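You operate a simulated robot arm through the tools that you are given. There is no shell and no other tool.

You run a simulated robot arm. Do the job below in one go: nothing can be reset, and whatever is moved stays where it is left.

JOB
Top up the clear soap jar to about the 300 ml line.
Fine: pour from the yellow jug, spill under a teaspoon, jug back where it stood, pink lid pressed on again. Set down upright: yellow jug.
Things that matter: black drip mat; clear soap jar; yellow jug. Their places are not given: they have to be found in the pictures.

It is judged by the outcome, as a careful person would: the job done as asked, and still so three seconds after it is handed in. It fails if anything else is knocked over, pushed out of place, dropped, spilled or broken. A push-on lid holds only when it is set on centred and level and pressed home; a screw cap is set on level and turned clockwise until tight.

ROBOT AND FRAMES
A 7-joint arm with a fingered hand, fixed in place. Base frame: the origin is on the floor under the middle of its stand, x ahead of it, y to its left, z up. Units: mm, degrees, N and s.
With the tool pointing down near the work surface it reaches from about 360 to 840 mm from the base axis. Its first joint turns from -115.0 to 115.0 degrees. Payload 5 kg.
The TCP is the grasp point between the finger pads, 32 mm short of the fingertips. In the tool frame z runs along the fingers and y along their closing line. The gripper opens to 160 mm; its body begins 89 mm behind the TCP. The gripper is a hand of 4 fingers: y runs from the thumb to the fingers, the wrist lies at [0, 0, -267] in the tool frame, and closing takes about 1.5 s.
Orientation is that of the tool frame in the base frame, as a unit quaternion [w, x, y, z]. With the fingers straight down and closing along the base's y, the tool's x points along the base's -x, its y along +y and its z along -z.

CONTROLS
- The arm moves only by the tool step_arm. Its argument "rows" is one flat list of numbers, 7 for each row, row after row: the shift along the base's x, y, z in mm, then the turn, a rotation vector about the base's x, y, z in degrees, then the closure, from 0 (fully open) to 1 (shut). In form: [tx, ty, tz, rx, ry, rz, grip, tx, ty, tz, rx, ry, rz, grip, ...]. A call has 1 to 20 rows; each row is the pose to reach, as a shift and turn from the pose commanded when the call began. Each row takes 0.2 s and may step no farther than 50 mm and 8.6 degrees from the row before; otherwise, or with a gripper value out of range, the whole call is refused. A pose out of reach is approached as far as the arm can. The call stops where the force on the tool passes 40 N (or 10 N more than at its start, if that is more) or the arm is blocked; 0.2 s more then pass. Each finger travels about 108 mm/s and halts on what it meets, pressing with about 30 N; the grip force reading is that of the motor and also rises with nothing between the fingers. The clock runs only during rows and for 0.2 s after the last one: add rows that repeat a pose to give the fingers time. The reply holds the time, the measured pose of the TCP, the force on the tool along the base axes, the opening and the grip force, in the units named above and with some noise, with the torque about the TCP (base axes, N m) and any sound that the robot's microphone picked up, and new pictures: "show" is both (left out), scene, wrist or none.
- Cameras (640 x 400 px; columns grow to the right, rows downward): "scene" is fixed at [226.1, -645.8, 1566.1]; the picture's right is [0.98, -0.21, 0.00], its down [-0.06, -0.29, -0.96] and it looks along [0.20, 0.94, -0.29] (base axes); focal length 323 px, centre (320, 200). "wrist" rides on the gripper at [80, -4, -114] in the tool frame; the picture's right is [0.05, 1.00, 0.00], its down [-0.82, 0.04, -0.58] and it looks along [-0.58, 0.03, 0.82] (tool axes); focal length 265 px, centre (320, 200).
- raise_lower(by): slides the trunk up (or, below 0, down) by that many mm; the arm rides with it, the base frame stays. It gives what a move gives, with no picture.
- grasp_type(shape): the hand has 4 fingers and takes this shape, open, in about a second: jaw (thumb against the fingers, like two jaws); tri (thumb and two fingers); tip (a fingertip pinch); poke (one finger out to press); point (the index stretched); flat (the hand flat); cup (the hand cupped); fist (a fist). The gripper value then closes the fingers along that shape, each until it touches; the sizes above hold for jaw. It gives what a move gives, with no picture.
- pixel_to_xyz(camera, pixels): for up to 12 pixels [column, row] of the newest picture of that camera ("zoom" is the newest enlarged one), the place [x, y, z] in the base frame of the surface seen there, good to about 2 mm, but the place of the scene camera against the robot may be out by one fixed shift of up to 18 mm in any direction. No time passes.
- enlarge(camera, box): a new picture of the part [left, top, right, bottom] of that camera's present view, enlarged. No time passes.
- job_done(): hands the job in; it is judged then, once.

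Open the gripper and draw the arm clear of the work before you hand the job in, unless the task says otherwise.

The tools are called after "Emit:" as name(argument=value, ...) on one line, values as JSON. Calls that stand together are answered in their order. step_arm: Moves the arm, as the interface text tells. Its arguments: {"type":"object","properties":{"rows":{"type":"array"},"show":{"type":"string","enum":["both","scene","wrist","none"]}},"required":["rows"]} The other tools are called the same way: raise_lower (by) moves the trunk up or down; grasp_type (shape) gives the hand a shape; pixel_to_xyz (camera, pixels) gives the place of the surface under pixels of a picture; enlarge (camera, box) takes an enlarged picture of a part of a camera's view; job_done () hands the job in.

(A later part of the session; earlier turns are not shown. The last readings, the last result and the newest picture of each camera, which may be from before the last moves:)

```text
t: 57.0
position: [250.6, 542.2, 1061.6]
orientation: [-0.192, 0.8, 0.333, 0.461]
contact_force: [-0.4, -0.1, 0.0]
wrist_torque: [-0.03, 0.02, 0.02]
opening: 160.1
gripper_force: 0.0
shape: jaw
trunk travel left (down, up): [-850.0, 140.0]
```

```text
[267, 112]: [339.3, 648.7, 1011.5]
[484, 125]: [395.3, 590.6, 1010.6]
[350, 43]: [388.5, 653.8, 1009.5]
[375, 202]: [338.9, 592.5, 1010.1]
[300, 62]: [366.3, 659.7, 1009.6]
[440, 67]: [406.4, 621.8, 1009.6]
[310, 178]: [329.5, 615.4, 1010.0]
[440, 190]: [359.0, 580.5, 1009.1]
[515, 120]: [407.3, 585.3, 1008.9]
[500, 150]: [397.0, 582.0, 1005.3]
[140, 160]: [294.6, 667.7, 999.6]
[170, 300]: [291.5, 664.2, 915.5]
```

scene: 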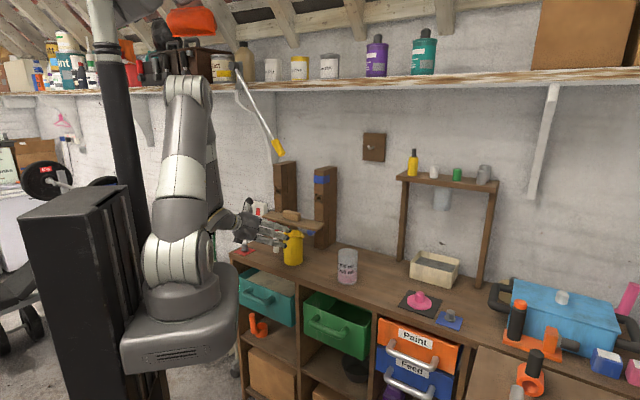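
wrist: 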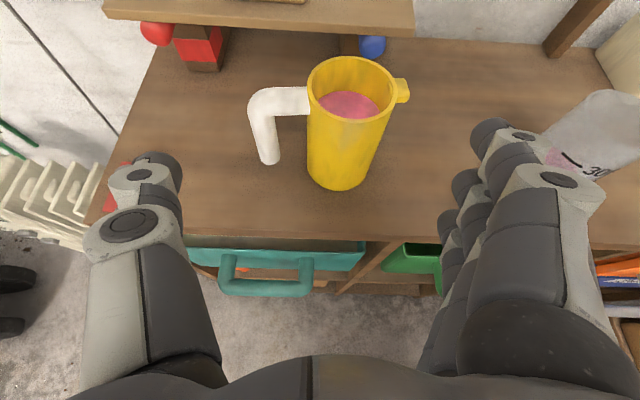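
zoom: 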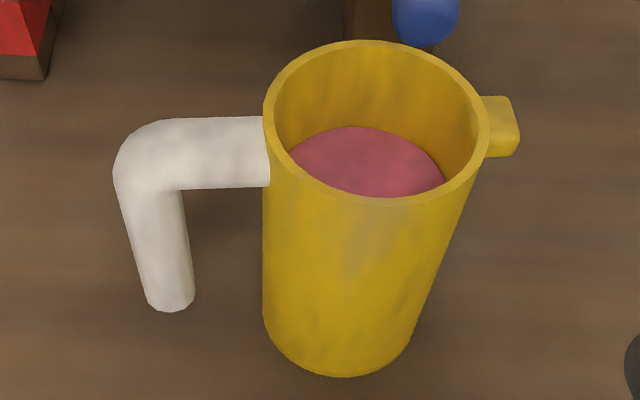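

Jug centre is now ≈(366.5,619.5) (a few mm from before, soap level unchanged at 971). I set the hand pitch to 20° and lower to z≈936 in front of the jug.

Emit:
step_arm(rows=[0, 0, 0, 3.54, -3.54, 0, 0, 0, 0, 0, 7.07, -7.07, 0, 0, 0, 0, -25, 7.07, -7.07, 0, 0, 0, 0, -50, 7.07, -7.07, 0, 0, 0, 0, -75, 7.07, -7.07, 0, 0, 0, 0, -100, 7.07, -7.07, 0, 0, 0, 0, -123, 7.07, -7.07, 0, 0, 0, 0, -123, 7.07, -7.07, 0, 0])

Emit:
enlarge(camera="scene", box=[210, 190, 320, 290])

```text
t: 58.8
position: [250.5, 543.1, 937.4]
orientation: [-0.22, 0.757, 0.313, 0.53]
contact_force: [-0.8, 0.1, 0.4]
wrist_torque: [0.01, 0.01, 0.01]
opening: 159.7
gripper_force: 0.1
shape: jaw
trunk travel left (down, up): [-850.0, 140.0]
```

scene: 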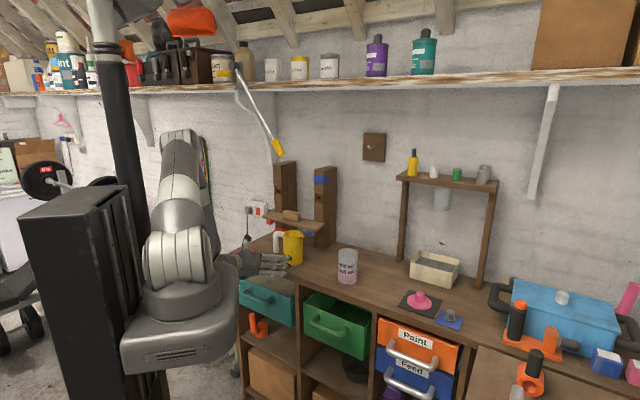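
wrist: 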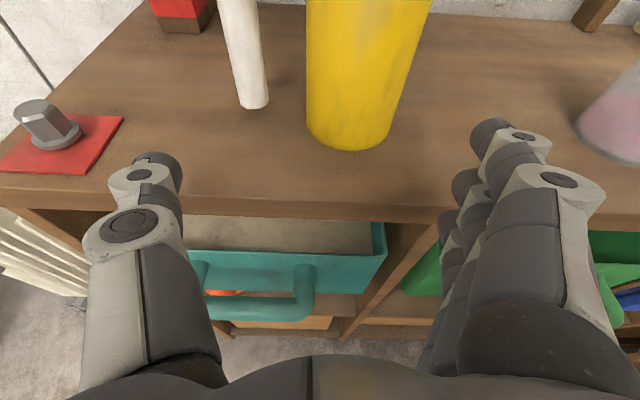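

```text
4.00 times, centred on (265, 240) of scene
```

zoom: 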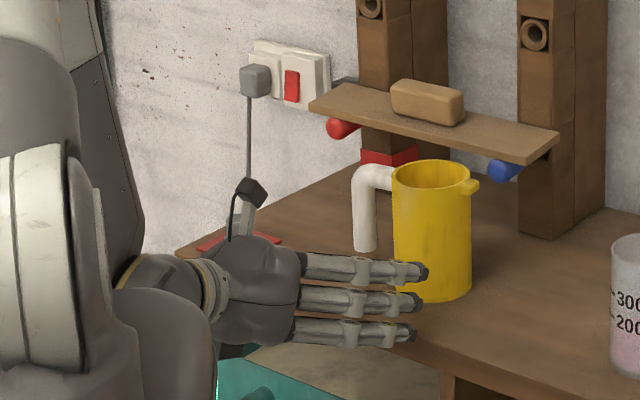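

I check the lowest finger's height against the bench edge before advancing.

Emit:
pixel_to_xyz(camera="zoom", pixels=[[405, 335], [405, 343], [410, 300], [420, 272], [425, 285], [395, 352], [500, 340], [350, 345], [425, 262]])

Emit:
pixel_to_xyz(camera="wrist", pixels=[[485, 140], [460, 190], [445, 225], [442, 245], [175, 170], [345, 145], [305, 100], [253, 105], [300, 195], [390, 200]])

```text
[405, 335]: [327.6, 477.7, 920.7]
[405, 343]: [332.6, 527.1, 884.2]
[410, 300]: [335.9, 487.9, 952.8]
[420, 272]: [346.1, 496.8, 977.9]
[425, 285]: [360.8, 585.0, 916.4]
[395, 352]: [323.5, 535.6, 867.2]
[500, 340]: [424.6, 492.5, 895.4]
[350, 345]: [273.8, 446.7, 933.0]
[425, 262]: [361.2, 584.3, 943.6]
```

```text
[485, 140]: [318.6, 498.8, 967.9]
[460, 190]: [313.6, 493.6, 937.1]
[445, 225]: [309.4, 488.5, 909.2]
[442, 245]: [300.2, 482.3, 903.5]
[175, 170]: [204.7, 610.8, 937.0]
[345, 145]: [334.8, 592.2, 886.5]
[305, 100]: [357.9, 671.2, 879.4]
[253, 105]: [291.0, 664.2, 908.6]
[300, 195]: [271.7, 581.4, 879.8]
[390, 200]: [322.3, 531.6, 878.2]
```

Lowest finger is ~17 mm above the bench, index ~20 mm under the spout. I advance toward the jug partway.

Emit:
step_arm(rows=[15, 15, 0, 0, 0, 0, 0, 30, 30, 0, 0, 0, 0, 0, 45, 45, 0, 0, 0, 0, 0, 60, 60.5, 0, 0, 0, 0, 0, 70, 70.6, 0, 0, 0, 0, 0, 70, 70.6, 0, 0, 0, 0, 0])

Emit:
enlarge(camera="scene", box=[230, 200, 320, 280])

```text
t: 60.2
position: [320.3, 611.6, 938.0]
orientation: [-0.22, 0.757, 0.314, 0.529]
contact_force: [0.0, 1.2, 0.8]
wrist_torque: [-0.02, -0.01, -0.01]
opening: 159.8
gripper_force: 0.0
shape: jaw
trunk travel left (down, up): [-850.0, 140.0]
```

scene: 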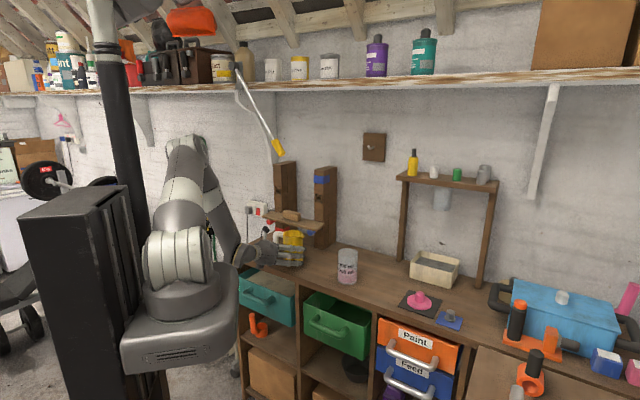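
wrist: 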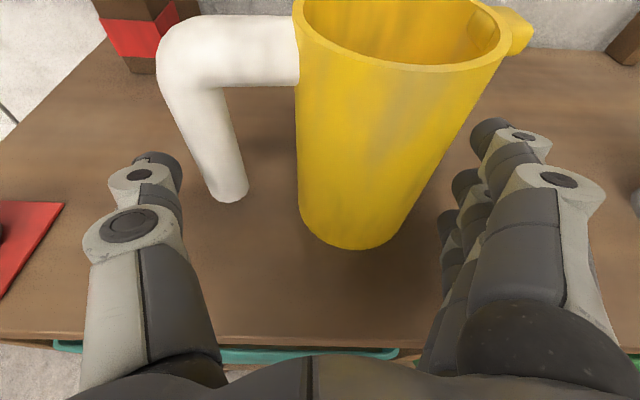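

```text
5.00 times, centred on (275, 240) of scene
```

zoom: 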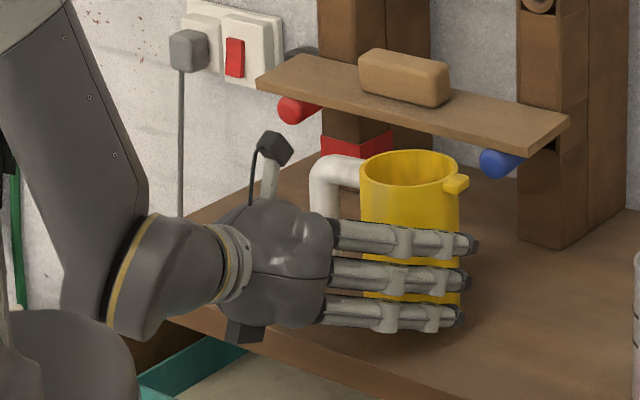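

A dark box under the palm (zoom (245,332)) comes close to the bench edge; I measure its height first.

Emit:
pixel_to_xyz(camera="zoom", pixels=[[245, 325], [250, 338], [235, 335], [260, 335], [275, 326], [300, 326], [205, 330], [230, 360], [420, 325]])

Emit:
enlarge(camera="scene", box=[245, 235, 295, 280])

```text
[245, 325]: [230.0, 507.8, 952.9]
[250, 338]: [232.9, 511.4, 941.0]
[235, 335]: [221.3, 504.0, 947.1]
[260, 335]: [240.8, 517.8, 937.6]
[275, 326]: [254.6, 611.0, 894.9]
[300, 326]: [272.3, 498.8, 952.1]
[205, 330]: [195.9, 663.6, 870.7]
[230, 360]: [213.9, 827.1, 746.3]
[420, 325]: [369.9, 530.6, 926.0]
```

```text
8.89 times, centred on (270, 258) of scene
```

zoom: 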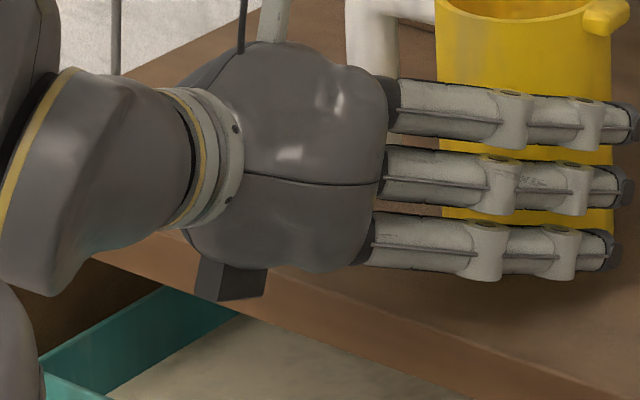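

The box bottom is ~40 mm above the bench, fine. I advance the rest of the way.

Emit:
step_arm(rows=[10, 10, 0, 0, 0, 0, 0, 20, 20, 0, 0, 0, 0, 0, 27, 27.3, 0, 0, 0, 0, 0, 27, 27.3, 0, 0, 0, 0, 0])

Emit:
enlarge(camera="scene", box=[230, 200, 320, 280])

```text
t: 61.2
position: [347.8, 638.9, 938.6]
orientation: [-0.219, 0.757, 0.313, 0.53]
contact_force: [0.0, -0.5, -0.1]
wrist_torque: [0.02, -0.01, 0.03]
opening: 159.8
gripper_force: 0.1
shape: jaw
trunk travel left (down, up): [-850.0, 140.0]
```

scene: 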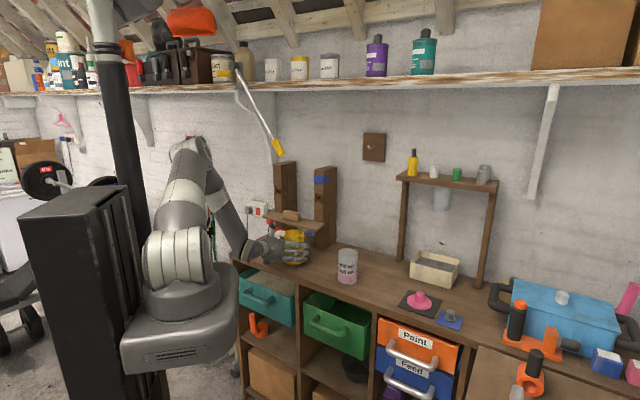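
wrist: 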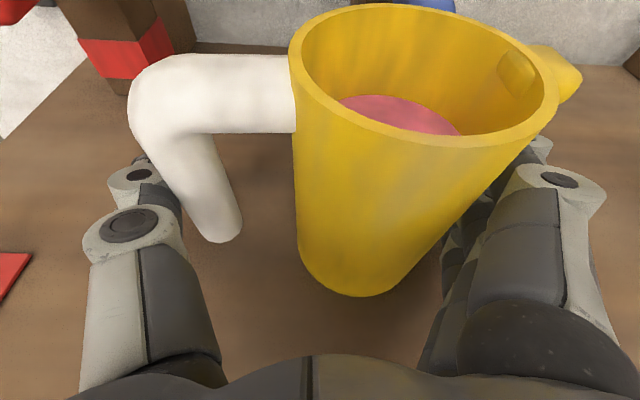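

```text
5.00 times, centred on (275, 240) of scene
```

zoom: 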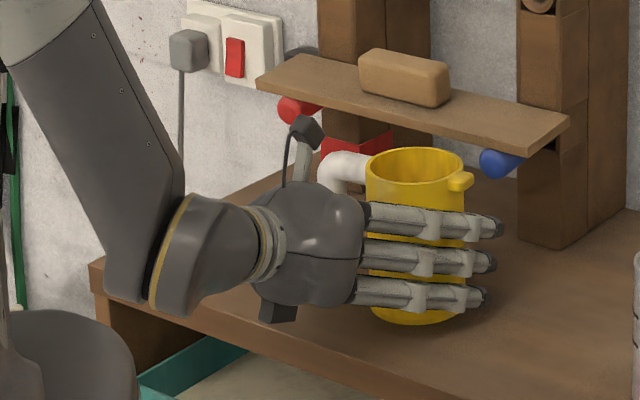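

The jug seems shifted a few px compared with the previous zoom; I re-measure the rim from the wrist picture.

Emit:
pixel_to_xyz(camera="wrist", pixels=[[293, 60], [553, 80], [400, 6], [450, 142], [340, 22], [500, 25], [320, 110], [530, 125], [570, 60], [570, 90], [150, 80], [230, 235]])

Emit:
pixel_to_xyz(camera="scene", pixels=[[293, 263], [295, 257], [303, 237], [312, 236], [287, 232], [296, 231]])

```text
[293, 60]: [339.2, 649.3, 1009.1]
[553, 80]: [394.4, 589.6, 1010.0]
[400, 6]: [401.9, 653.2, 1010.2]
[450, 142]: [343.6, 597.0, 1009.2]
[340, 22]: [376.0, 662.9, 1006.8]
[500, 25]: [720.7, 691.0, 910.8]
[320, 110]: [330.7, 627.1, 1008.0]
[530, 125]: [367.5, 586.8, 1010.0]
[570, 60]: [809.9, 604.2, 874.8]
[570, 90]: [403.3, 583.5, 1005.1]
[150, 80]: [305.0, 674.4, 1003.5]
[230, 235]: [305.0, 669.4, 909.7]
```

```text
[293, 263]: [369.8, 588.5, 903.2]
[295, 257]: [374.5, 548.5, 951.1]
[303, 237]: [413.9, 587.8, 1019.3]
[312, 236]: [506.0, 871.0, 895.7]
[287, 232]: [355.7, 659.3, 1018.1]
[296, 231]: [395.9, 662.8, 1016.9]
```

The rim centre reads ≈(370,623.5), about 5 mm further in than before, so something nudged it. I look closer at the finger clearances.

Emit:
enlarge(camera="wrist", box=[80, 40, 320, 260])

Emit:
enlarge(camera="wrist", box=[380, 80, 620, 320])

Emit:
enlarge(camera="scene", box=[265, 220, 315, 275])

```text
1.82 times, centred on (200, 150) of wrist
```

zoom: 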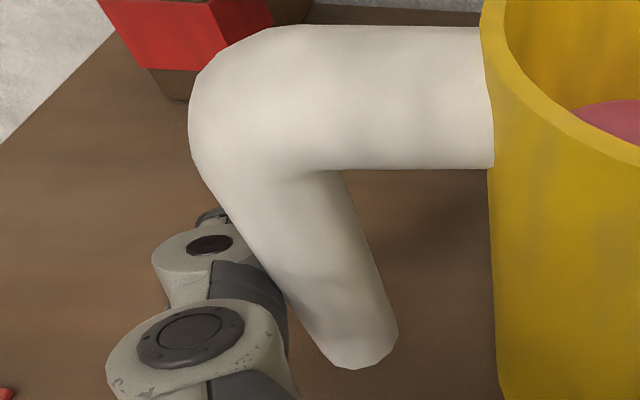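

```text
1.67 times, centred on (500, 200) of wrist
```

zoom: 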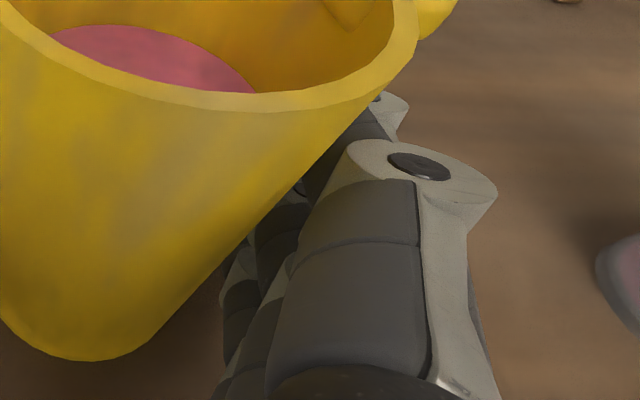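

```text
7.27 times, centred on (290, 248) of scene
```

zoom: 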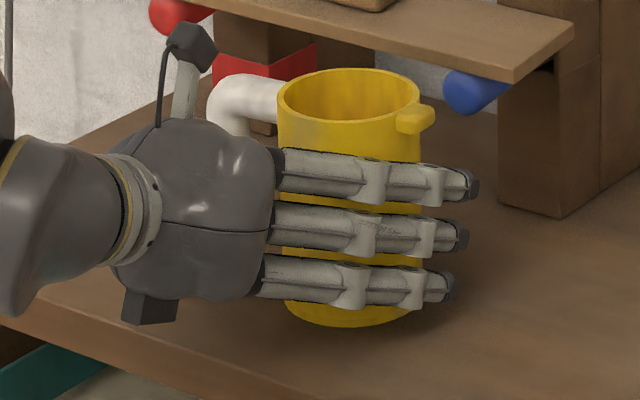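

The jug is nested between the fingers with small gaps; I'll correct the final placement later. I close the fingers gently now.

Emit:
step_arm(rows=[0, 0, 0, 0, 0, 0, 0.06, 0, 0, 0, 0, 0, 0, 0.12, 0, 0, 0, 0, 0, 0, 0.18, 0, 0, 0, 0, 0, 0, 0.25, 0, 0, 0, 0, 0, 0, 0.3, 0, 0, 0, 0, 0, 0, 0.35])

Emit:
enlarge(camera="scene", box=[265, 220, 315, 275])

```text
t: 62.6
position: [347.5, 639.0, 936.3]
orientation: [-0.22, 0.757, 0.313, 0.53]
contact_force: [-1.1, -0.2, -0.6]
wrist_torque: [0.09, -0.02, 0.07]
opening: 135.3
gripper_force: 29.8
shape: jaw
trunk travel left (down, up): [-850.0, 140.0]
```

scene: 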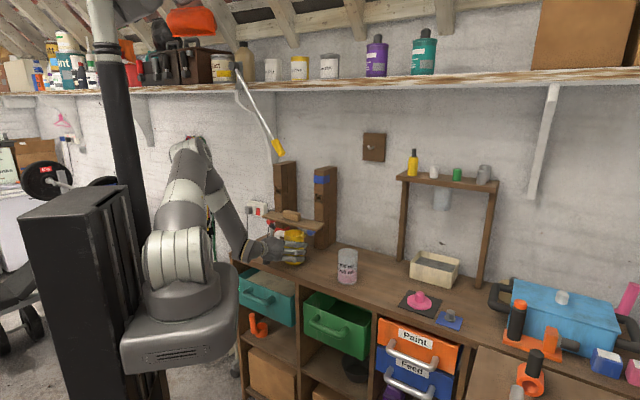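
wrist: 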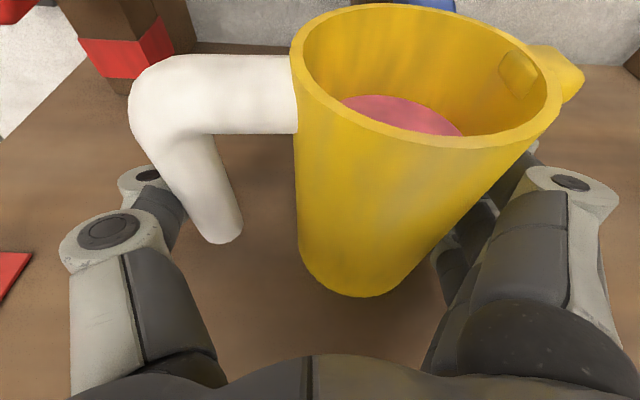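

```text
7.27 times, centred on (290, 248) of scene
```

zoom: 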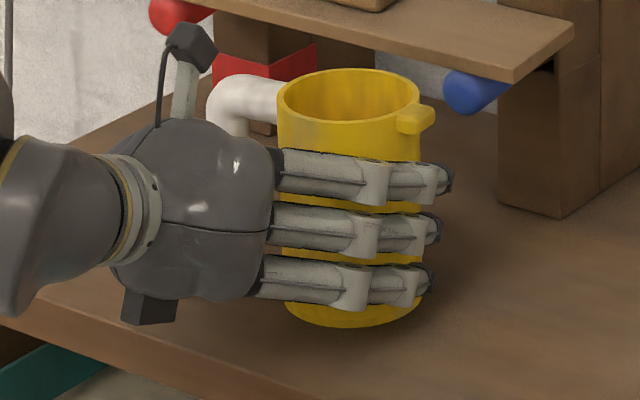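

Gripped at 135.3 mm with 30 N, the jug unmoved. Lift 15 mm as a test.

Emit:
step_arm(rows=[0, 0, 3, 0, 0, 0, 0.35, 0, 0, 6, 0, 0, 0, 0.35, 0, 0, 10, 0, 0, 0, 0.35, 0, 0, 15, 0, 0, 0, 0.35, 0, 0, 15, 0, 0, 0, 0.35])

Emit:
enlarge(camera="scene", box=[265, 220, 315, 275])

```text
t: 63.8
position: [346.6, 641.2, 952.2]
orientation: [-0.219, 0.757, 0.312, 0.53]
contact_force: [0.1, -0.4, -3.2]
wrist_torque: [0.04, 0.07, -0.01]
opening: 135.2
gripper_force: 30.4
shape: jaw
trunk travel left (down, up): [-850.0, 140.0]
```

scene: 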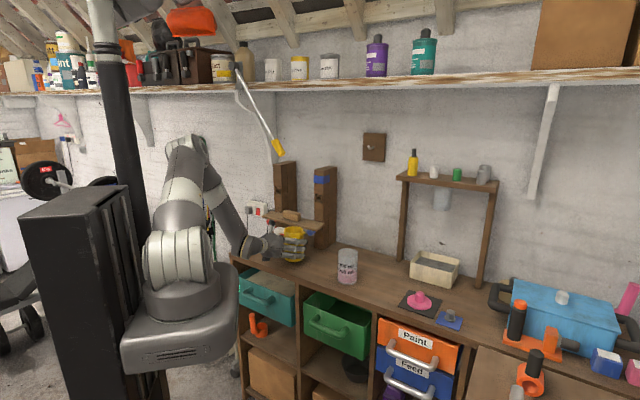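
wrist: 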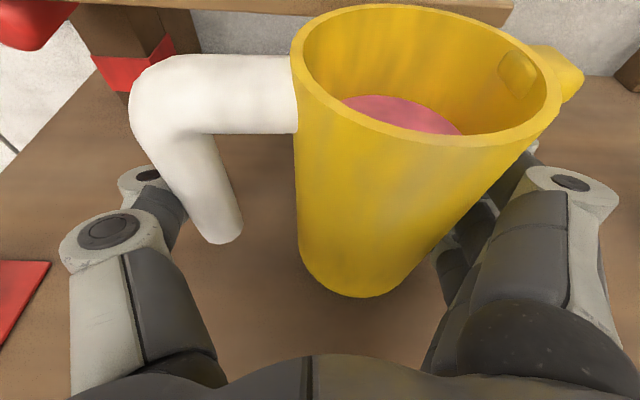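

```text
7.27 times, centred on (290, 248) of scene
```

zoom: 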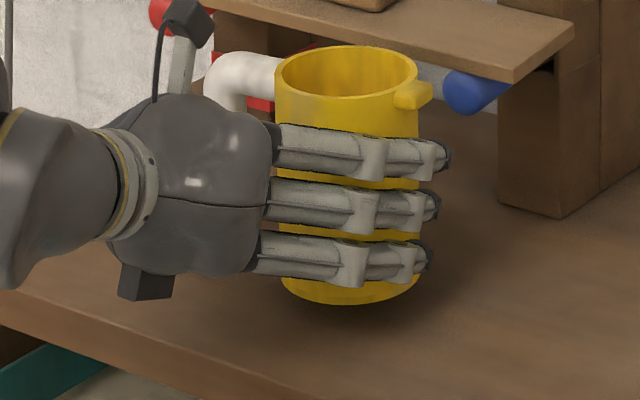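

The jug hangs level in the hand. I raise it and carry it toward the jar (stopping short), slowly.

Emit:
step_arm(rows=[0, 0, 8, 0, 0, 0, 0.35, 0, 0, 24, 0, 0, 0, 0.35, 0, 0, 42, 0, 0, 0, 0.35, 0, 0, 60, 0, 0, 0, 0.35, 0, 0, 78, 0, 0, 0, 0.35, 0, 0, 96, 0, 0, 0, 0.35, 0, 0, 114, 0, 0, 0, 0.35, 0, 0, 132, 0, 0, 0, 0.35, 0, 0, 144, 0, 0, 0, 0.35, 3, -4, 148, 0, 0, 0, 0.35, 12, -14, 148, 0, 0, 0, 0.35, 23, -27, 148, 0, 0, 0, 0.35, 34, -40, 148, 0, 0, 0, 0.35, 45, -53, 148, 0, 0, 0, 0.35, 56, -67, 148, 0, 0, 0, 0.35, 67, -80, 148, 0, 0, 0, 0.35, 78, -93, 148, 0, 0, 0, 0.35, 87, -104, 148, 0, 0, 0, 0.35, 91.5, -108.8, 148, 0, 0, 0, 0.35, 91.5, -108.8, 148, 0, 0, 0, 0.35])

Emit:
enlarge(camera="scene", box=[270, 190, 390, 300])

```text
t: 68.0
position: [390.9, 588.7, 1104.9]
orientation: [-0.219, 0.758, 0.314, 0.528]
contact_force: [0.3, -0.7, -2.5]
wrist_torque: [-0.02, 0.04, -0.03]
opening: 134.7
gripper_force: 29.6
shape: jaw
out of reach, approached as far as the arm can: row 14, 15, 16, 17, 18, 19, 20
trunk travel left (down, up): [-850.0, 140.0]
```

scene: 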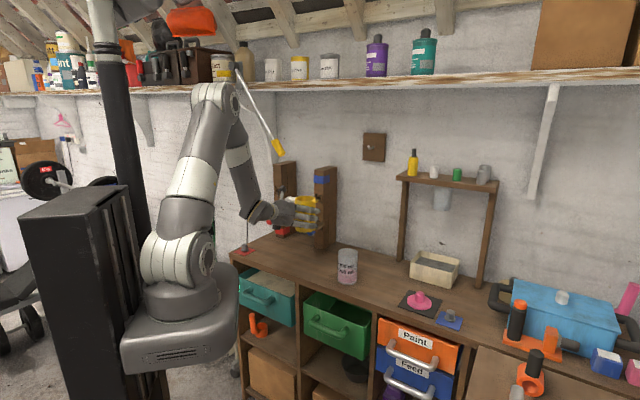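
wrist: 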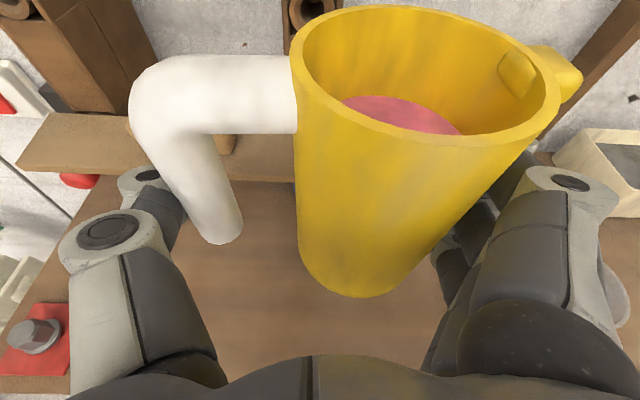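

```text
3.64 times, centred on (330, 245) of scene
```

zoom: 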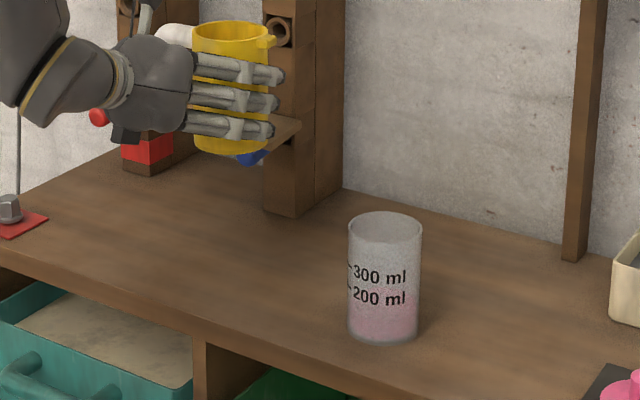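

Out of reach again near the end: with the hand rolled −180° the upright pose is limited there, but tilting rolls it away from that limit. The jug is upright and full, so I tilt 36° here (before overflow at ~44°), far from the jar.

Emit:
step_arm(rows=[0, 0, 0, 1.414, 1.414, 0, 0.35, 0, 0, 0, 3.536, 3.536, 0, 0.35, 0, 0, 0, 5.657, 5.657, 0, 0.35, 0, 0, 0, 7.778, 7.778, 0, 0.35, 0, 0, 0, 9.9, 9.9, 0, 0.35, 0, 0, 0, 12.02, 12.02, 0, 0.35, 0, 0, 0, 14.14, 14.14, 0, 0.35, 0, 0, 0, 16.26, 16.26, 0, 0.35, 0, 0, 0, 18.38, 18.38, 0, 0.35, 0, 0, 0, 20.5, 20.5, 0, 0.35, 0, 0, 0, 22.6, 22.6, 0, 0.35, 0, 0, 0, 22.6, 22.6, 0, 0.35])

Emit:
enlarge(camera="scene", box=[250, 180, 370, 290])

```text
t: 70.6
position: [410.9, 533.3, 1209.7]
orientation: [-0.382, 0.803, 0.181, 0.421]
contact_force: [-0.3, 0.2, -2.3]
wrist_torque: [0.01, 0.03, 0.04]
opening: 134.5
gripper_force: 29.4
shape: jaw
out of reach, approached as far as the arm can: row 1, 2, 3, 4, 5, 6, 7, 8, 9, 10, 11, 12
trunk travel left (down, up): [-850.0, 140.0]
```

scene: 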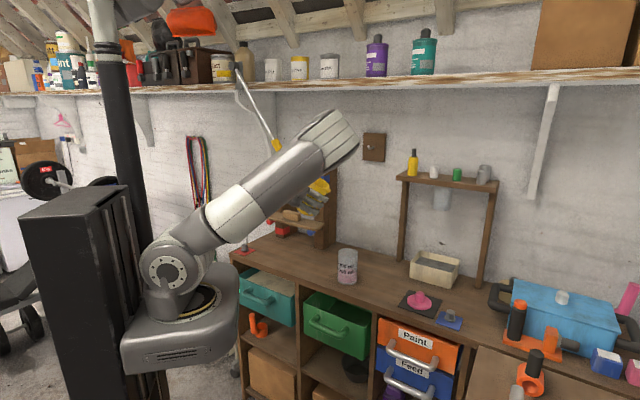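
wrist: 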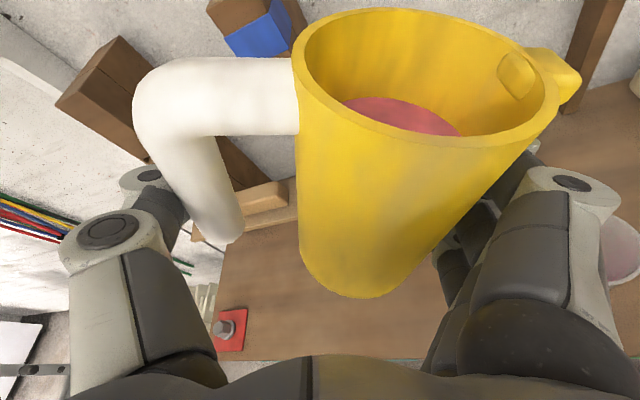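

```text
3.64 times, centred on (310, 235) of scene
```

zoom: 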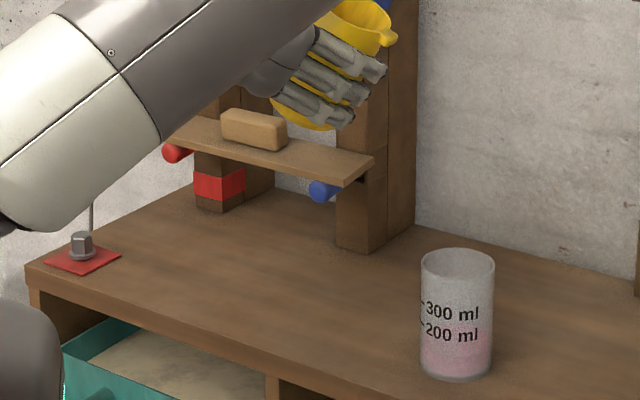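

The tilt itself was reached but the arm drifted again: the steep forearm forces the wrist joint to its limit. Lowering the trunk will make the forearm flatter and free the wrist. First I untilt the jug and bring it back to a clear pose.

Emit:
step_arm(rows=[-3, 5, 0, -2.12, -2.12, 0, 0.35, -6, 10, 0, -4.24, -4.24, 0, 0.35, -9, 15, 0, -6.36, -6.36, 0, 0.35, -12, 20, 0, -8.49, -8.49, 0, 0.35, -15, 25, -5, -10.61, -10.61, 0, 0.35, -18, 30, -10, -12.73, -12.73, 0, 0.35, -21, 35, -15, -14.85, -14.85, 0, 0.35, -24, 40, -20, -16.97, -16.97, 0, 0.35, -27, 45, -25, -19.1, -19.1, 0, 0.35, -30, 50, -30, -21.2, -21.2, 0, 0.35, -33, 55, -35, -22.6, -22.6, 0, 0.35, -36, 60, -40, -22.6, -22.6, 0, 0.35, -36, 60, -40, -22.6, -22.6, 0, 0.35])

```text
t: 73.4
position: [374.2, 594.2, 1175.5]
orientation: [-0.175, 0.764, 0.33, 0.526]
contact_force: [-1.0, 0.1, -2.7]
wrist_torque: [0.01, 0.06, -0.04]
opening: 134.4
gripper_force: 29.4
shape: jaw
trunk travel left (down, up): [-850.0, 140.0]
```

scene: 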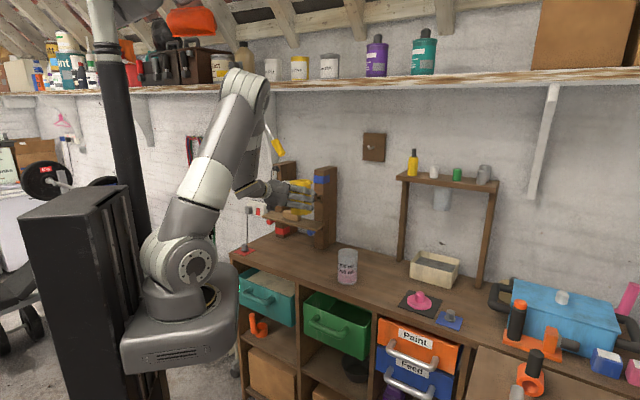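
wrist: 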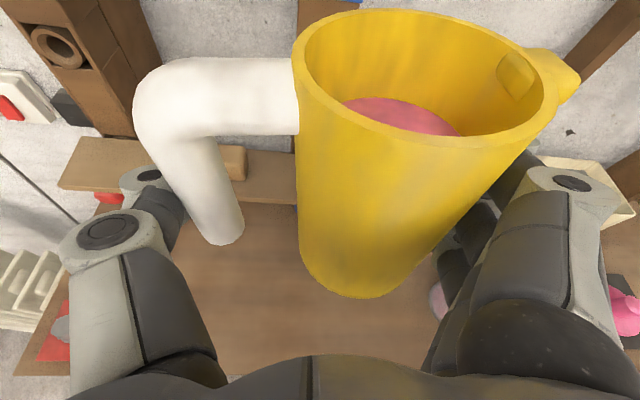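

The jug is nearly upright (5° off) at (374,594,1175). I will set it back on its spot, then redo the grasp with the trunk lowered (flat forearm, natural wrist). First: level it exactly and move above its place.

Emit:
step_arm(rows=[-4, 4, -8, 0.9, 0.2, 0.2, 0.35, -9, 9, -20, 1.8, 0.4, 0.5, 0.35, -14, 14, -32, 2.7, 0.7, 0.7, 0.35, -20, 20, -44, 3.6, 0.9, 1.0, 0.35, -25, 26, -56, 4.5, 1.1, 1.2, 0.35, -30, 31, -68, 5.26, 1.27, 1.4, 0.35, -34.2, 35.1, -76, 5.26, 1.27, 1.4, 0.35, -34.2, 35.1, -76, 5.26, 1.27, 1.4, 0.35])

```text
t: 75.2
position: [340.7, 628.8, 1099.4]
orientation: [-0.22, 0.757, 0.314, 0.53]
contact_force: [-1.0, -0.1, -3.0]
wrist_torque: [-0.01, 0.06, 0.04]
opening: 134.4
gripper_force: 30.4
shape: jaw
trunk travel left (down, up): [-850.0, 140.0]
```

scene: 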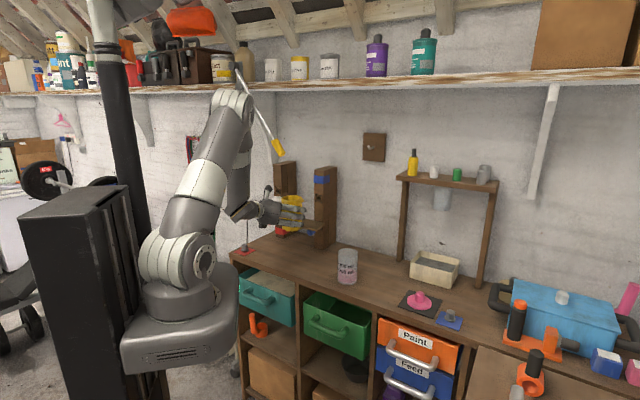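
wrist: 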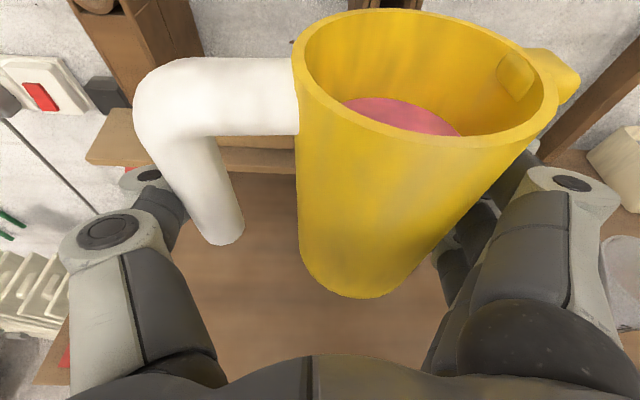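

Exactly upright and above its spot. I lower it (about −160 mm), fine at the end.

Emit:
step_arm(rows=[0, 0, -8, 0, 0, 0, 0.35, 0, 0, -24, 0, 0, 0, 0.35, 0, 0, -42, 0, 0, 0, 0.35, 0, 0, -60, 0, 0, 0, 0.35, 0, 0, -78, 0, 0, 0, 0.35, 0, 0, -96, 0, 0, 0, 0.35, 0, 0, -114, 0, 0, 0, 0.35, 0, 0, -130, 0, 0, 0, 0.35, 0, 0, -143, 0, 0, 0, 0.35, 0, 0, -152, 0, 0, 0, 0.35, 0, 0, -157, 0, 0, 0, 0.35, 0, 0, -159, 0, 0, 0, 0.35, 0, 0, -160.5, 0, 0, 0, 0.35, 0, 0, -160.5, 0, 0, 0, 0.35], show="wrist")

```text
t: 78.2
position: [338.9, 629.0, 939.5]
orientation: [-0.22, 0.757, 0.313, 0.53]
contact_force: [-0.4, -0.8, 0.1]
wrist_torque: [0.08, -0.06, -0.02]
opening: 134.6
gripper_force: 29.4
shape: jaw
trunk travel left (down, up): [-850.0, 140.0]
```

wrist: 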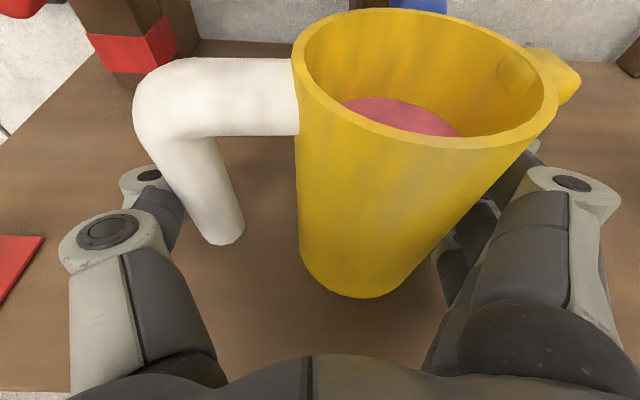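

The weight has left the hand (0.1 N): the jug rests on the bench. I press down a touch and open.

Emit:
step_arm(rows=[0, 0, -0.7, 0, 0, 0, 0.35, 0, 0, -0.7, 0, 0, 0, 0.25, 0, 0, -0.3, 0, 0, 0, 0.15, 0, 0, 0, 0, 0, 0, 0.08, 0, 0, 0, 0, 0, 0, 0, 0, 0, 0, 0, 0, 0, 0, 0, 0, 0, 0, 0, 0, 0])

Emit:
enlarge(camera="scene", box=[230, 200, 320, 280])

```text
t: 79.8
position: [339.0, 629.0, 939.6]
orientation: [-0.22, 0.757, 0.313, 0.53]
contact_force: [-0.2, 0.0, -0.2]
wrist_torque: [0.04, 0.04, -0.05]
opening: 159.9
gripper_force: 0.1
shape: jaw
trunk travel left (down, up): [-850.0, 140.0]
```

scene: 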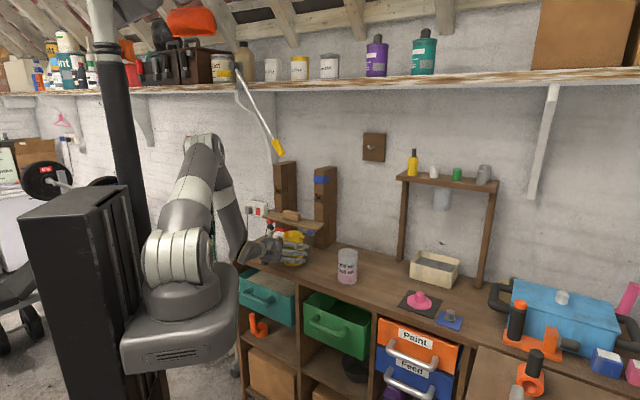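
wrist: 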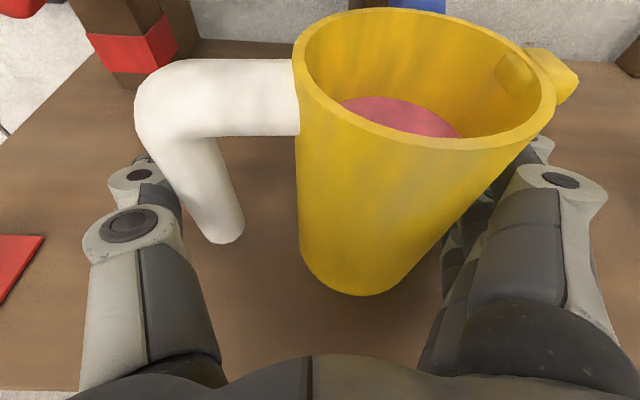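

```text
5.00 times, centred on (275, 240) of scene
```

zoom: 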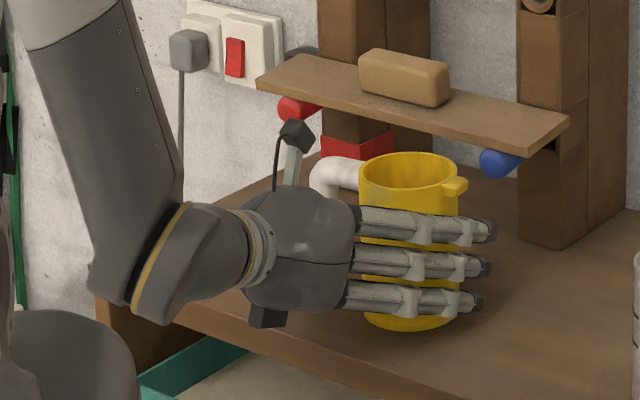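

The jug stands at its original place again. I retreat along −45°, then raise.

Emit:
step_arm(rows=[-10, -10, 0, 0, 0, 0, 0, -25, -25, 0, 0, 0, 0, 0, -45, -45, 0, 0, 0, 0, 0, -65, -65, 0, 0, 0, 0, 0, -90, -90, 0, 0, 0, 0, 0, -95, -95, 25, 0, 0, 0, 0, -95, -95, 60, 0, 0, 0, 0, -95, -95, 100, 0, 0, 0, 0, -95, -95, 130, 0, 0, 0, 0, -95, -95, 130, 0, 0, 0, 0])

Emit:
enlarge(camera="scene", box=[230, 200, 320, 280])

```text
t: 82.0
position: [252.5, 530.5, 1065.6]
orientation: [-0.211, 0.759, 0.31, 0.532]
contact_force: [0.0, 0.7, 0.3]
wrist_torque: [-0.01, 0.0, 0.0]
opening: 160.2
gripper_force: 0.1
shape: jaw
trunk travel left (down, up): [-850.0, 140.0]
```

scene: 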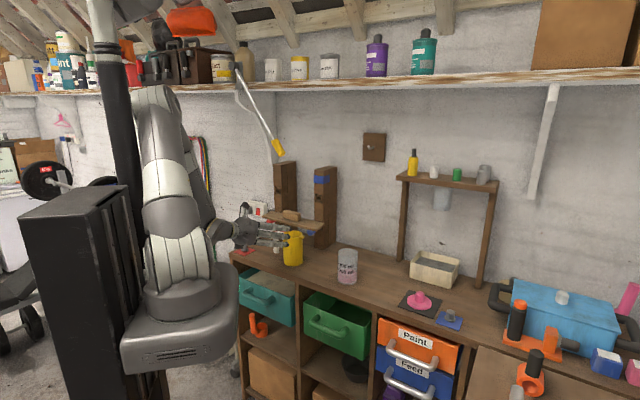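
wrist: 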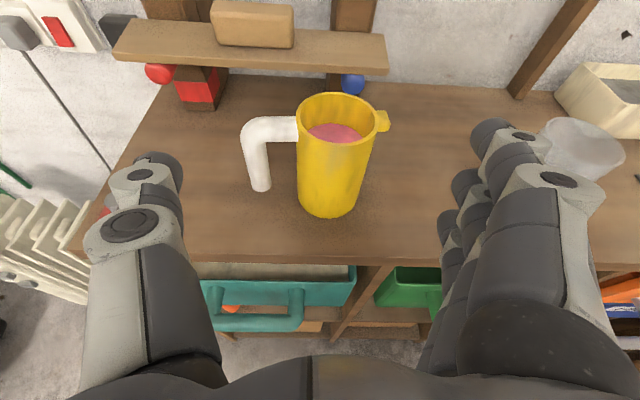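

```text
5.00 times, centred on (275, 240) of scene
```

zoom: 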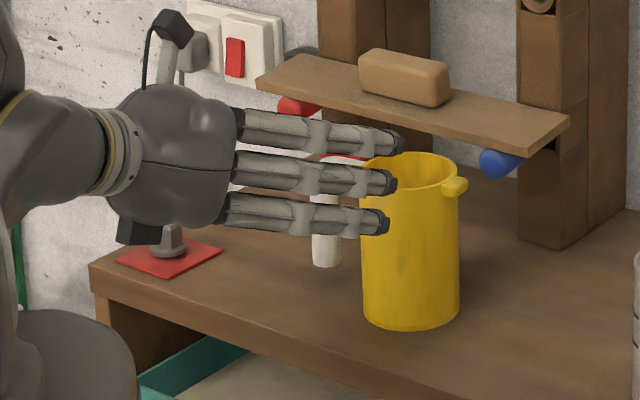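

The jug is undisturbed. Now I roll the empty hand back +90° about its axis.

Emit:
step_arm(rows=[0, 0, 0, 5.08, 4.875, -2.58, 0, 0, 0, 0, 10.16, 9.75, -5.16, 0, 0, 0, 0, 15.24, 14.63, -7.74, 0, 0, 0, 0, 20.32, 19.5, -10.32, 0, 0, 0, 0, 25.4, 24.38, -12.9, 0, 0, 0, 0, 30.48, 29.25, -15.48, 0, 0, 0, 0, 35.56, 34.13, -18.06, 0, 0, 0, 0, 40.64, 39.0, -20.64, 0, 0, 0, 0, 45.72, 43.88, -23.22, 0, 0, 0, 0, 50.8, 48.75, -25.8, 0, 0, 0, 0, 55.88, 53.63, -28.38, 0, 0, 0, 0, 60.96, 58.5, -30.96, 0, 0, 0, 0, 60.96, 58.5, -30.96, 0], show="scene")

```text
t: 84.8
position: [244.3, 534.9, 1069.0]
orientation: [-0.534, 0.749, -0.318, 0.23]
contact_force: [0.3, -0.7, -0.2]
wrist_torque: [0.02, 0.0, -0.02]
opening: 159.8
gripper_force: 0.0
shape: jaw
trunk travel left (down, up): [-850.0, 140.0]
```

scene: 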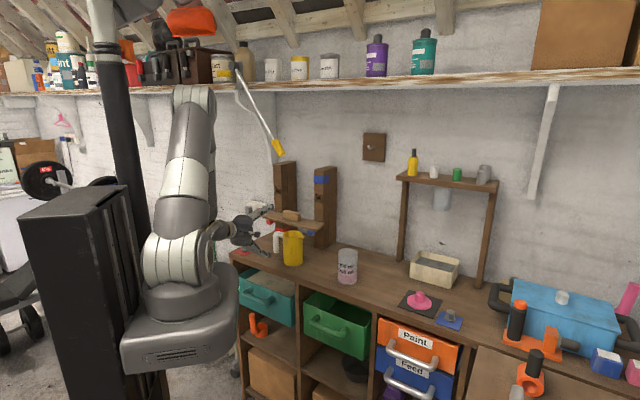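

Good. Another +90° brings the camera underneath again (natural hand orientation).

Emit:
step_arm(rows=[0, 0, 0, 5.13, 4.905, -2.43, 0, 0, 0, 0, 10.26, 9.81, -4.86, 0, 0, 0, 0, 15.39, 14.72, -7.29, 0, 0, 0, 0, 20.52, 19.62, -9.72, 0, 0, 0, 0, 25.65, 24.53, -12.15, 0, 0, 0, 0, 30.78, 29.43, -14.58, 0, 0, 0, 0, 35.91, 34.34, -17.01, 0, 0, 0, 0, 41.04, 39.24, -19.44, 0, 0, 0, 0, 46.17, 44.15, -21.87, 0, 0, 0, 0, 51.3, 49.05, -24.3, 0, 0, 0, 0, 56.43, 53.96, -26.73, 0, 0, 0, 0, 61.56, 58.86, -29.16, 0, 0, 0, 0, 61.56, 58.86, -29.16, 0], show="scene")

```text
t: 87.6
position: [244.7, 534.7, 1070.2]
orientation: [0.54, -0.305, 0.754, 0.215]
contact_force: [-0.1, -0.4, -1.1]
wrist_torque: [0.03, 0.03, -0.01]
opening: 160.0
gripper_force: 0.0
shape: jaw
trunk travel left (down, up): [-850.0, 140.0]
```

scene: 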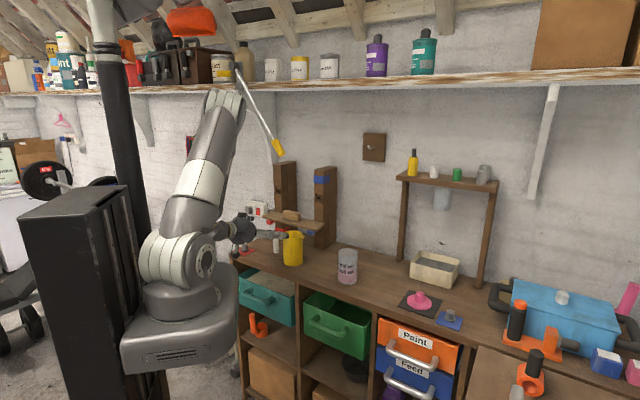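

Natural orientation regained (pitch ≈20°). I pitch the tool to point straight down while rising, which brings the wrist joints back to their middle range.

Emit:
step_arm(rows=[0, 0, 10, -5.5, 5.5, 0, 0, 0, 0, 20, -11, 11, 0, 0, 0, 0, 30, -16.5, 16.5, 0, 0, 0, 0, 40, -22, 22, 0, 0, 0, 0, 50, -27.5, 27.5, 0, 0, 0, 0, 60, -33, 33, 0, 0, 0, 0, 70, -38.5, 38.5, 0, 0, 0, 0, 80, -44, 44, 0, 0, 0, 0, 85, -49.5, 49.5, 0, 0, 0, 0, 85, -49.5, 49.5, 0, 0], show="scene")

```text
t: 89.8
position: [244.5, 534.5, 1154.7]
orientation: [0.012, -0.383, 0.924, -0.006]
contact_force: [-0.9, 0.4, 0.2]
wrist_torque: [0.0, -0.01, 0.0]
opening: 160.0
gripper_force: 0.1
shape: jaw
trunk travel left (down, up): [-850.0, 140.0]
```

scene: 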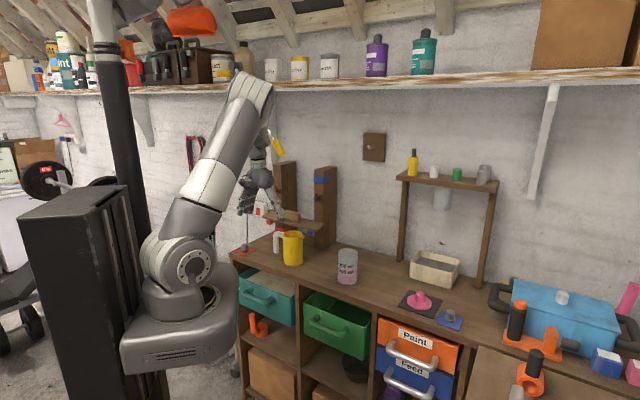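

Tool points down again. I move to a clear spot in front of the bench and high enough, to lower the trunk in stages while keeping the hand up.

Emit:
step_arm(rows=[20, -30, 20, 0, 0, 0, 0, 40, -60, 40, 0, 0, 0, 0, 60, -90, 60, 0, 0, 0, 0, 80, -120, 80, 0, 0, 0, 0, 85, -134, 105, 0, 0, 0, 0, 85, -134, 105, 0, 0, 0, 0], show="scene")

Emit:
raise_lower(by=-200)

```text
t: 91.2
position: [330.3, 401.5, 1259.3]
orientation: [0.012, -0.383, 0.924, -0.005]
contact_force: [0.1, 0.4, -0.1]
wrist_torque: [-0.07, 0.05, 0.0]
opening: 160.0
gripper_force: 0.1
shape: jaw
trunk travel left (down, up): [-850.0, 140.0]
```

scene: 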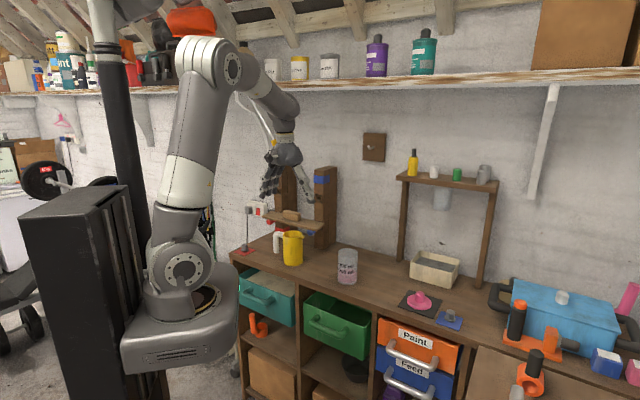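

```text
t: 93.4
position: [330.3, 401.8, 1058.6]
orientation: [0.012, -0.383, 0.924, -0.005]
contact_force: [-0.5, -0.8, -0.1]
wrist_torque: [0.0, 0.0, -0.01]
opening: 159.9
gripper_force: 0.0
shape: jaw
trunk travel left (down, up): [-650.0, 340.0]
```

The trunk went down 200 mm and the TCP is at z 1058.6, clear. I raise the arm 200 mm and repeat.

Emit:
step_arm(rows=[0, 0, 40, 0, 0, 0, 0, 0, 0, 80, 0, 0, 0, 0, 0, 0, 120, 0, 0, 0, 0, 0, 0, 160, 0, 0, 0, 0, 0, 0, 200, 0, 0, 0, 0, 0, 0, 200, 0, 0, 0, 0], show="scene")

Emit:
raise_lower(by=-200)

```text
t: 94.8
position: [328.9, 401.7, 1259.7]
orientation: [0.012, -0.383, 0.924, -0.006]
contact_force: [-0.7, 0.0, 0.5]
wrist_torque: [-0.01, -0.05, 0.0]
opening: 160.0
gripper_force: 0.0
shape: jaw
trunk travel left (down, up): [-650.0, 340.0]
```

scene: 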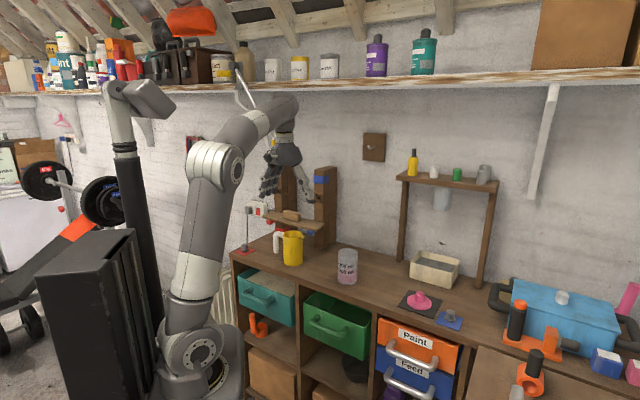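

```text
t: 96.9
position: [328.0, 402.0, 1058.7]
orientation: [0.012, -0.382, 0.924, -0.005]
contact_force: [-0.5, 0.1, -0.5]
wrist_torque: [0.01, 0.01, -0.01]
opening: 159.8
gripper_force: 0.0
shape: jaw
trunk travel left (down, up): [-450.0, 540.0]
```

Trunk is down 400 mm, all clear. One more stage of 150 mm.

Emit:
step_arm(rows=[0, 0, 40, 0, 0, 0, 0, 0, 0, 80, 0, 0, 0, 0, 0, 0, 120, 0, 0, 0, 0, 0, 0, 150, 0, 0, 0, 0, 0, 0, 150, 0, 0, 0, 0], show="none")

Emit:
raise_lower(by=-150)

Emit:
step_arm(rows=[0, 0, 10, 0, 0, 0, 0, 0, 0, 20, 0, 0, 0, 0])

```text
t: 98.1
position: [328.3, 393.3, 1158.6]
orientation: [0.013, -0.382, 0.924, -0.006]
contact_force: [0.2, 0.4, -0.4]
wrist_torque: [-0.02, 0.02, 0.01]
opening: 159.9
gripper_force: 0.1
shape: jaw
out of reach, approached as far as the arm can: row 3, 4, 5
trunk travel left (down, up): [-450.0, 540.0]
```

```text
t: 99.9
position: [327.2, 392.3, 1008.3]
orientation: [0.013, -0.383, 0.924, -0.005]
contact_force: [-0.3, -0.5, -0.4]
wrist_torque: [-0.01, -0.04, 0.0]
opening: 160.0
gripper_force: 0.0
shape: jaw
trunk travel left (down, up): [-300.0, 690.0]
```

```text
t: 100.5
position: [328.6, 394.1, 1007.8]
orientation: [0.013, -0.382, 0.924, -0.005]
contact_force: [-0.2, 0.2, 0.1]
wrist_torque: [-0.02, 0.01, -0.01]
opening: 159.7
gripper_force: 0.1
shape: jaw
out of reach, approached as far as the arm can: row 1, 2
trunk travel left (down, up): [-300.0, 690.0]
```

scene: 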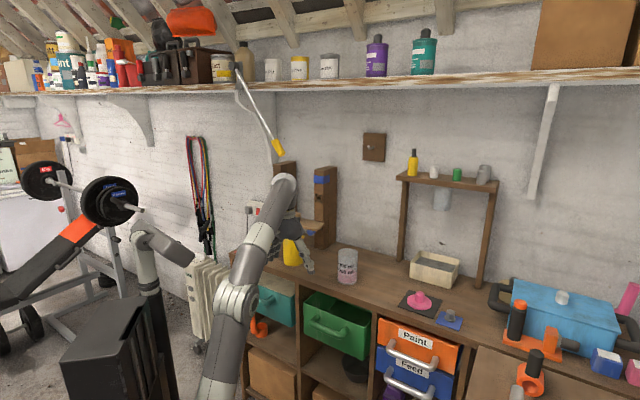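
wrist: 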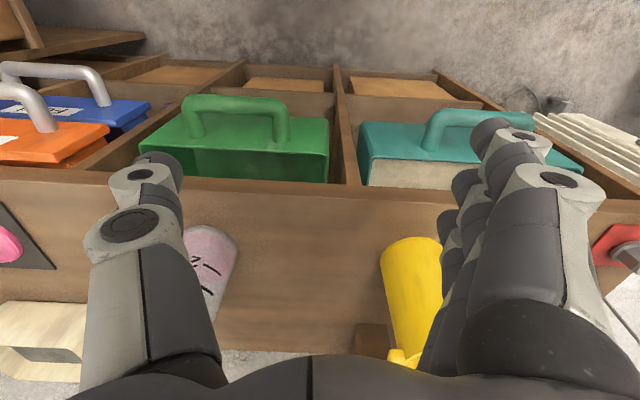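

The arm is fully stretched at this height now (shoulder low). I pitch the tool to 30° and move to the pre-grasp line in front of the jug, where reach is comfortable.

Emit:
step_arm(rows=[-5, 10, 0, 5.29, -5.1, 0.09, 0, -15, 27, 5, 10.58, -10.2, 0.18, 0, -25, 46, 12, 15.87, -15.3, 0.27, 0, -36, 65, 20, 21.15, -20.4, 0.35, 0, -47, 86, 28, 26.44, -25.5, 0.44, 0, -58, 107, 36, 31.73, -30.6, 0.53, 0, -69, 128, 44, 37.0, -35.7, 0.61, 0, -79.6, 147, 52, 42.3, -40.8, 0.7, 0, -79.6, 147, 52, 42.3, -40.8, 0.7, 0, -79.6, 147, 52, 42.3, -40.8, 0.7, 0])

```text
t: 102.9
position: [276.4, 540.3, 1035.4]
orientation: [0.445, -0.324, 0.816, 0.177]
contact_force: [-0.9, -0.5, -0.9]
wrist_torque: [0.02, -0.03, -0.01]
opening: 160.0
gripper_force: 0.1
shape: jaw
trunk travel left (down, up): [-300.0, 690.0]
stopped in row 10: the arm was blocked; the commanded pose is now the measured one
```

scene: 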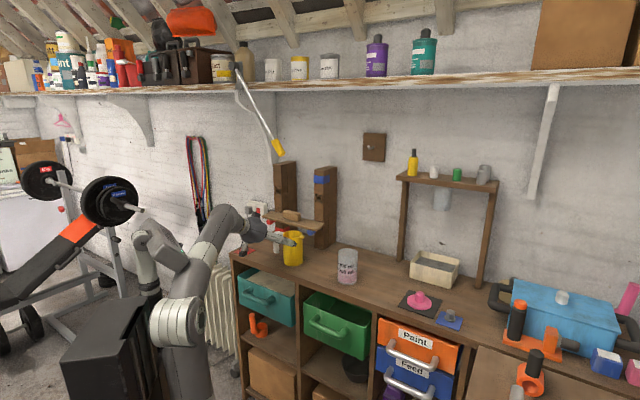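
wrist: 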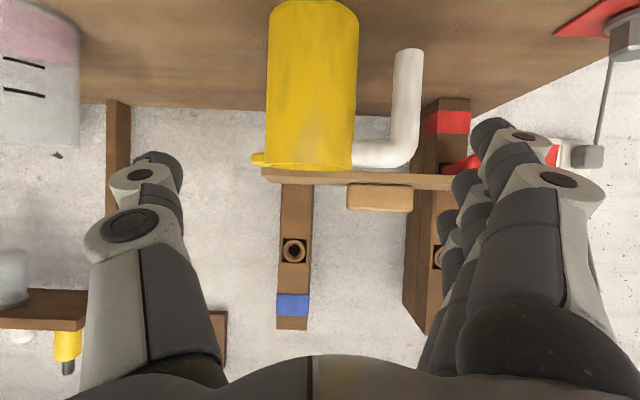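

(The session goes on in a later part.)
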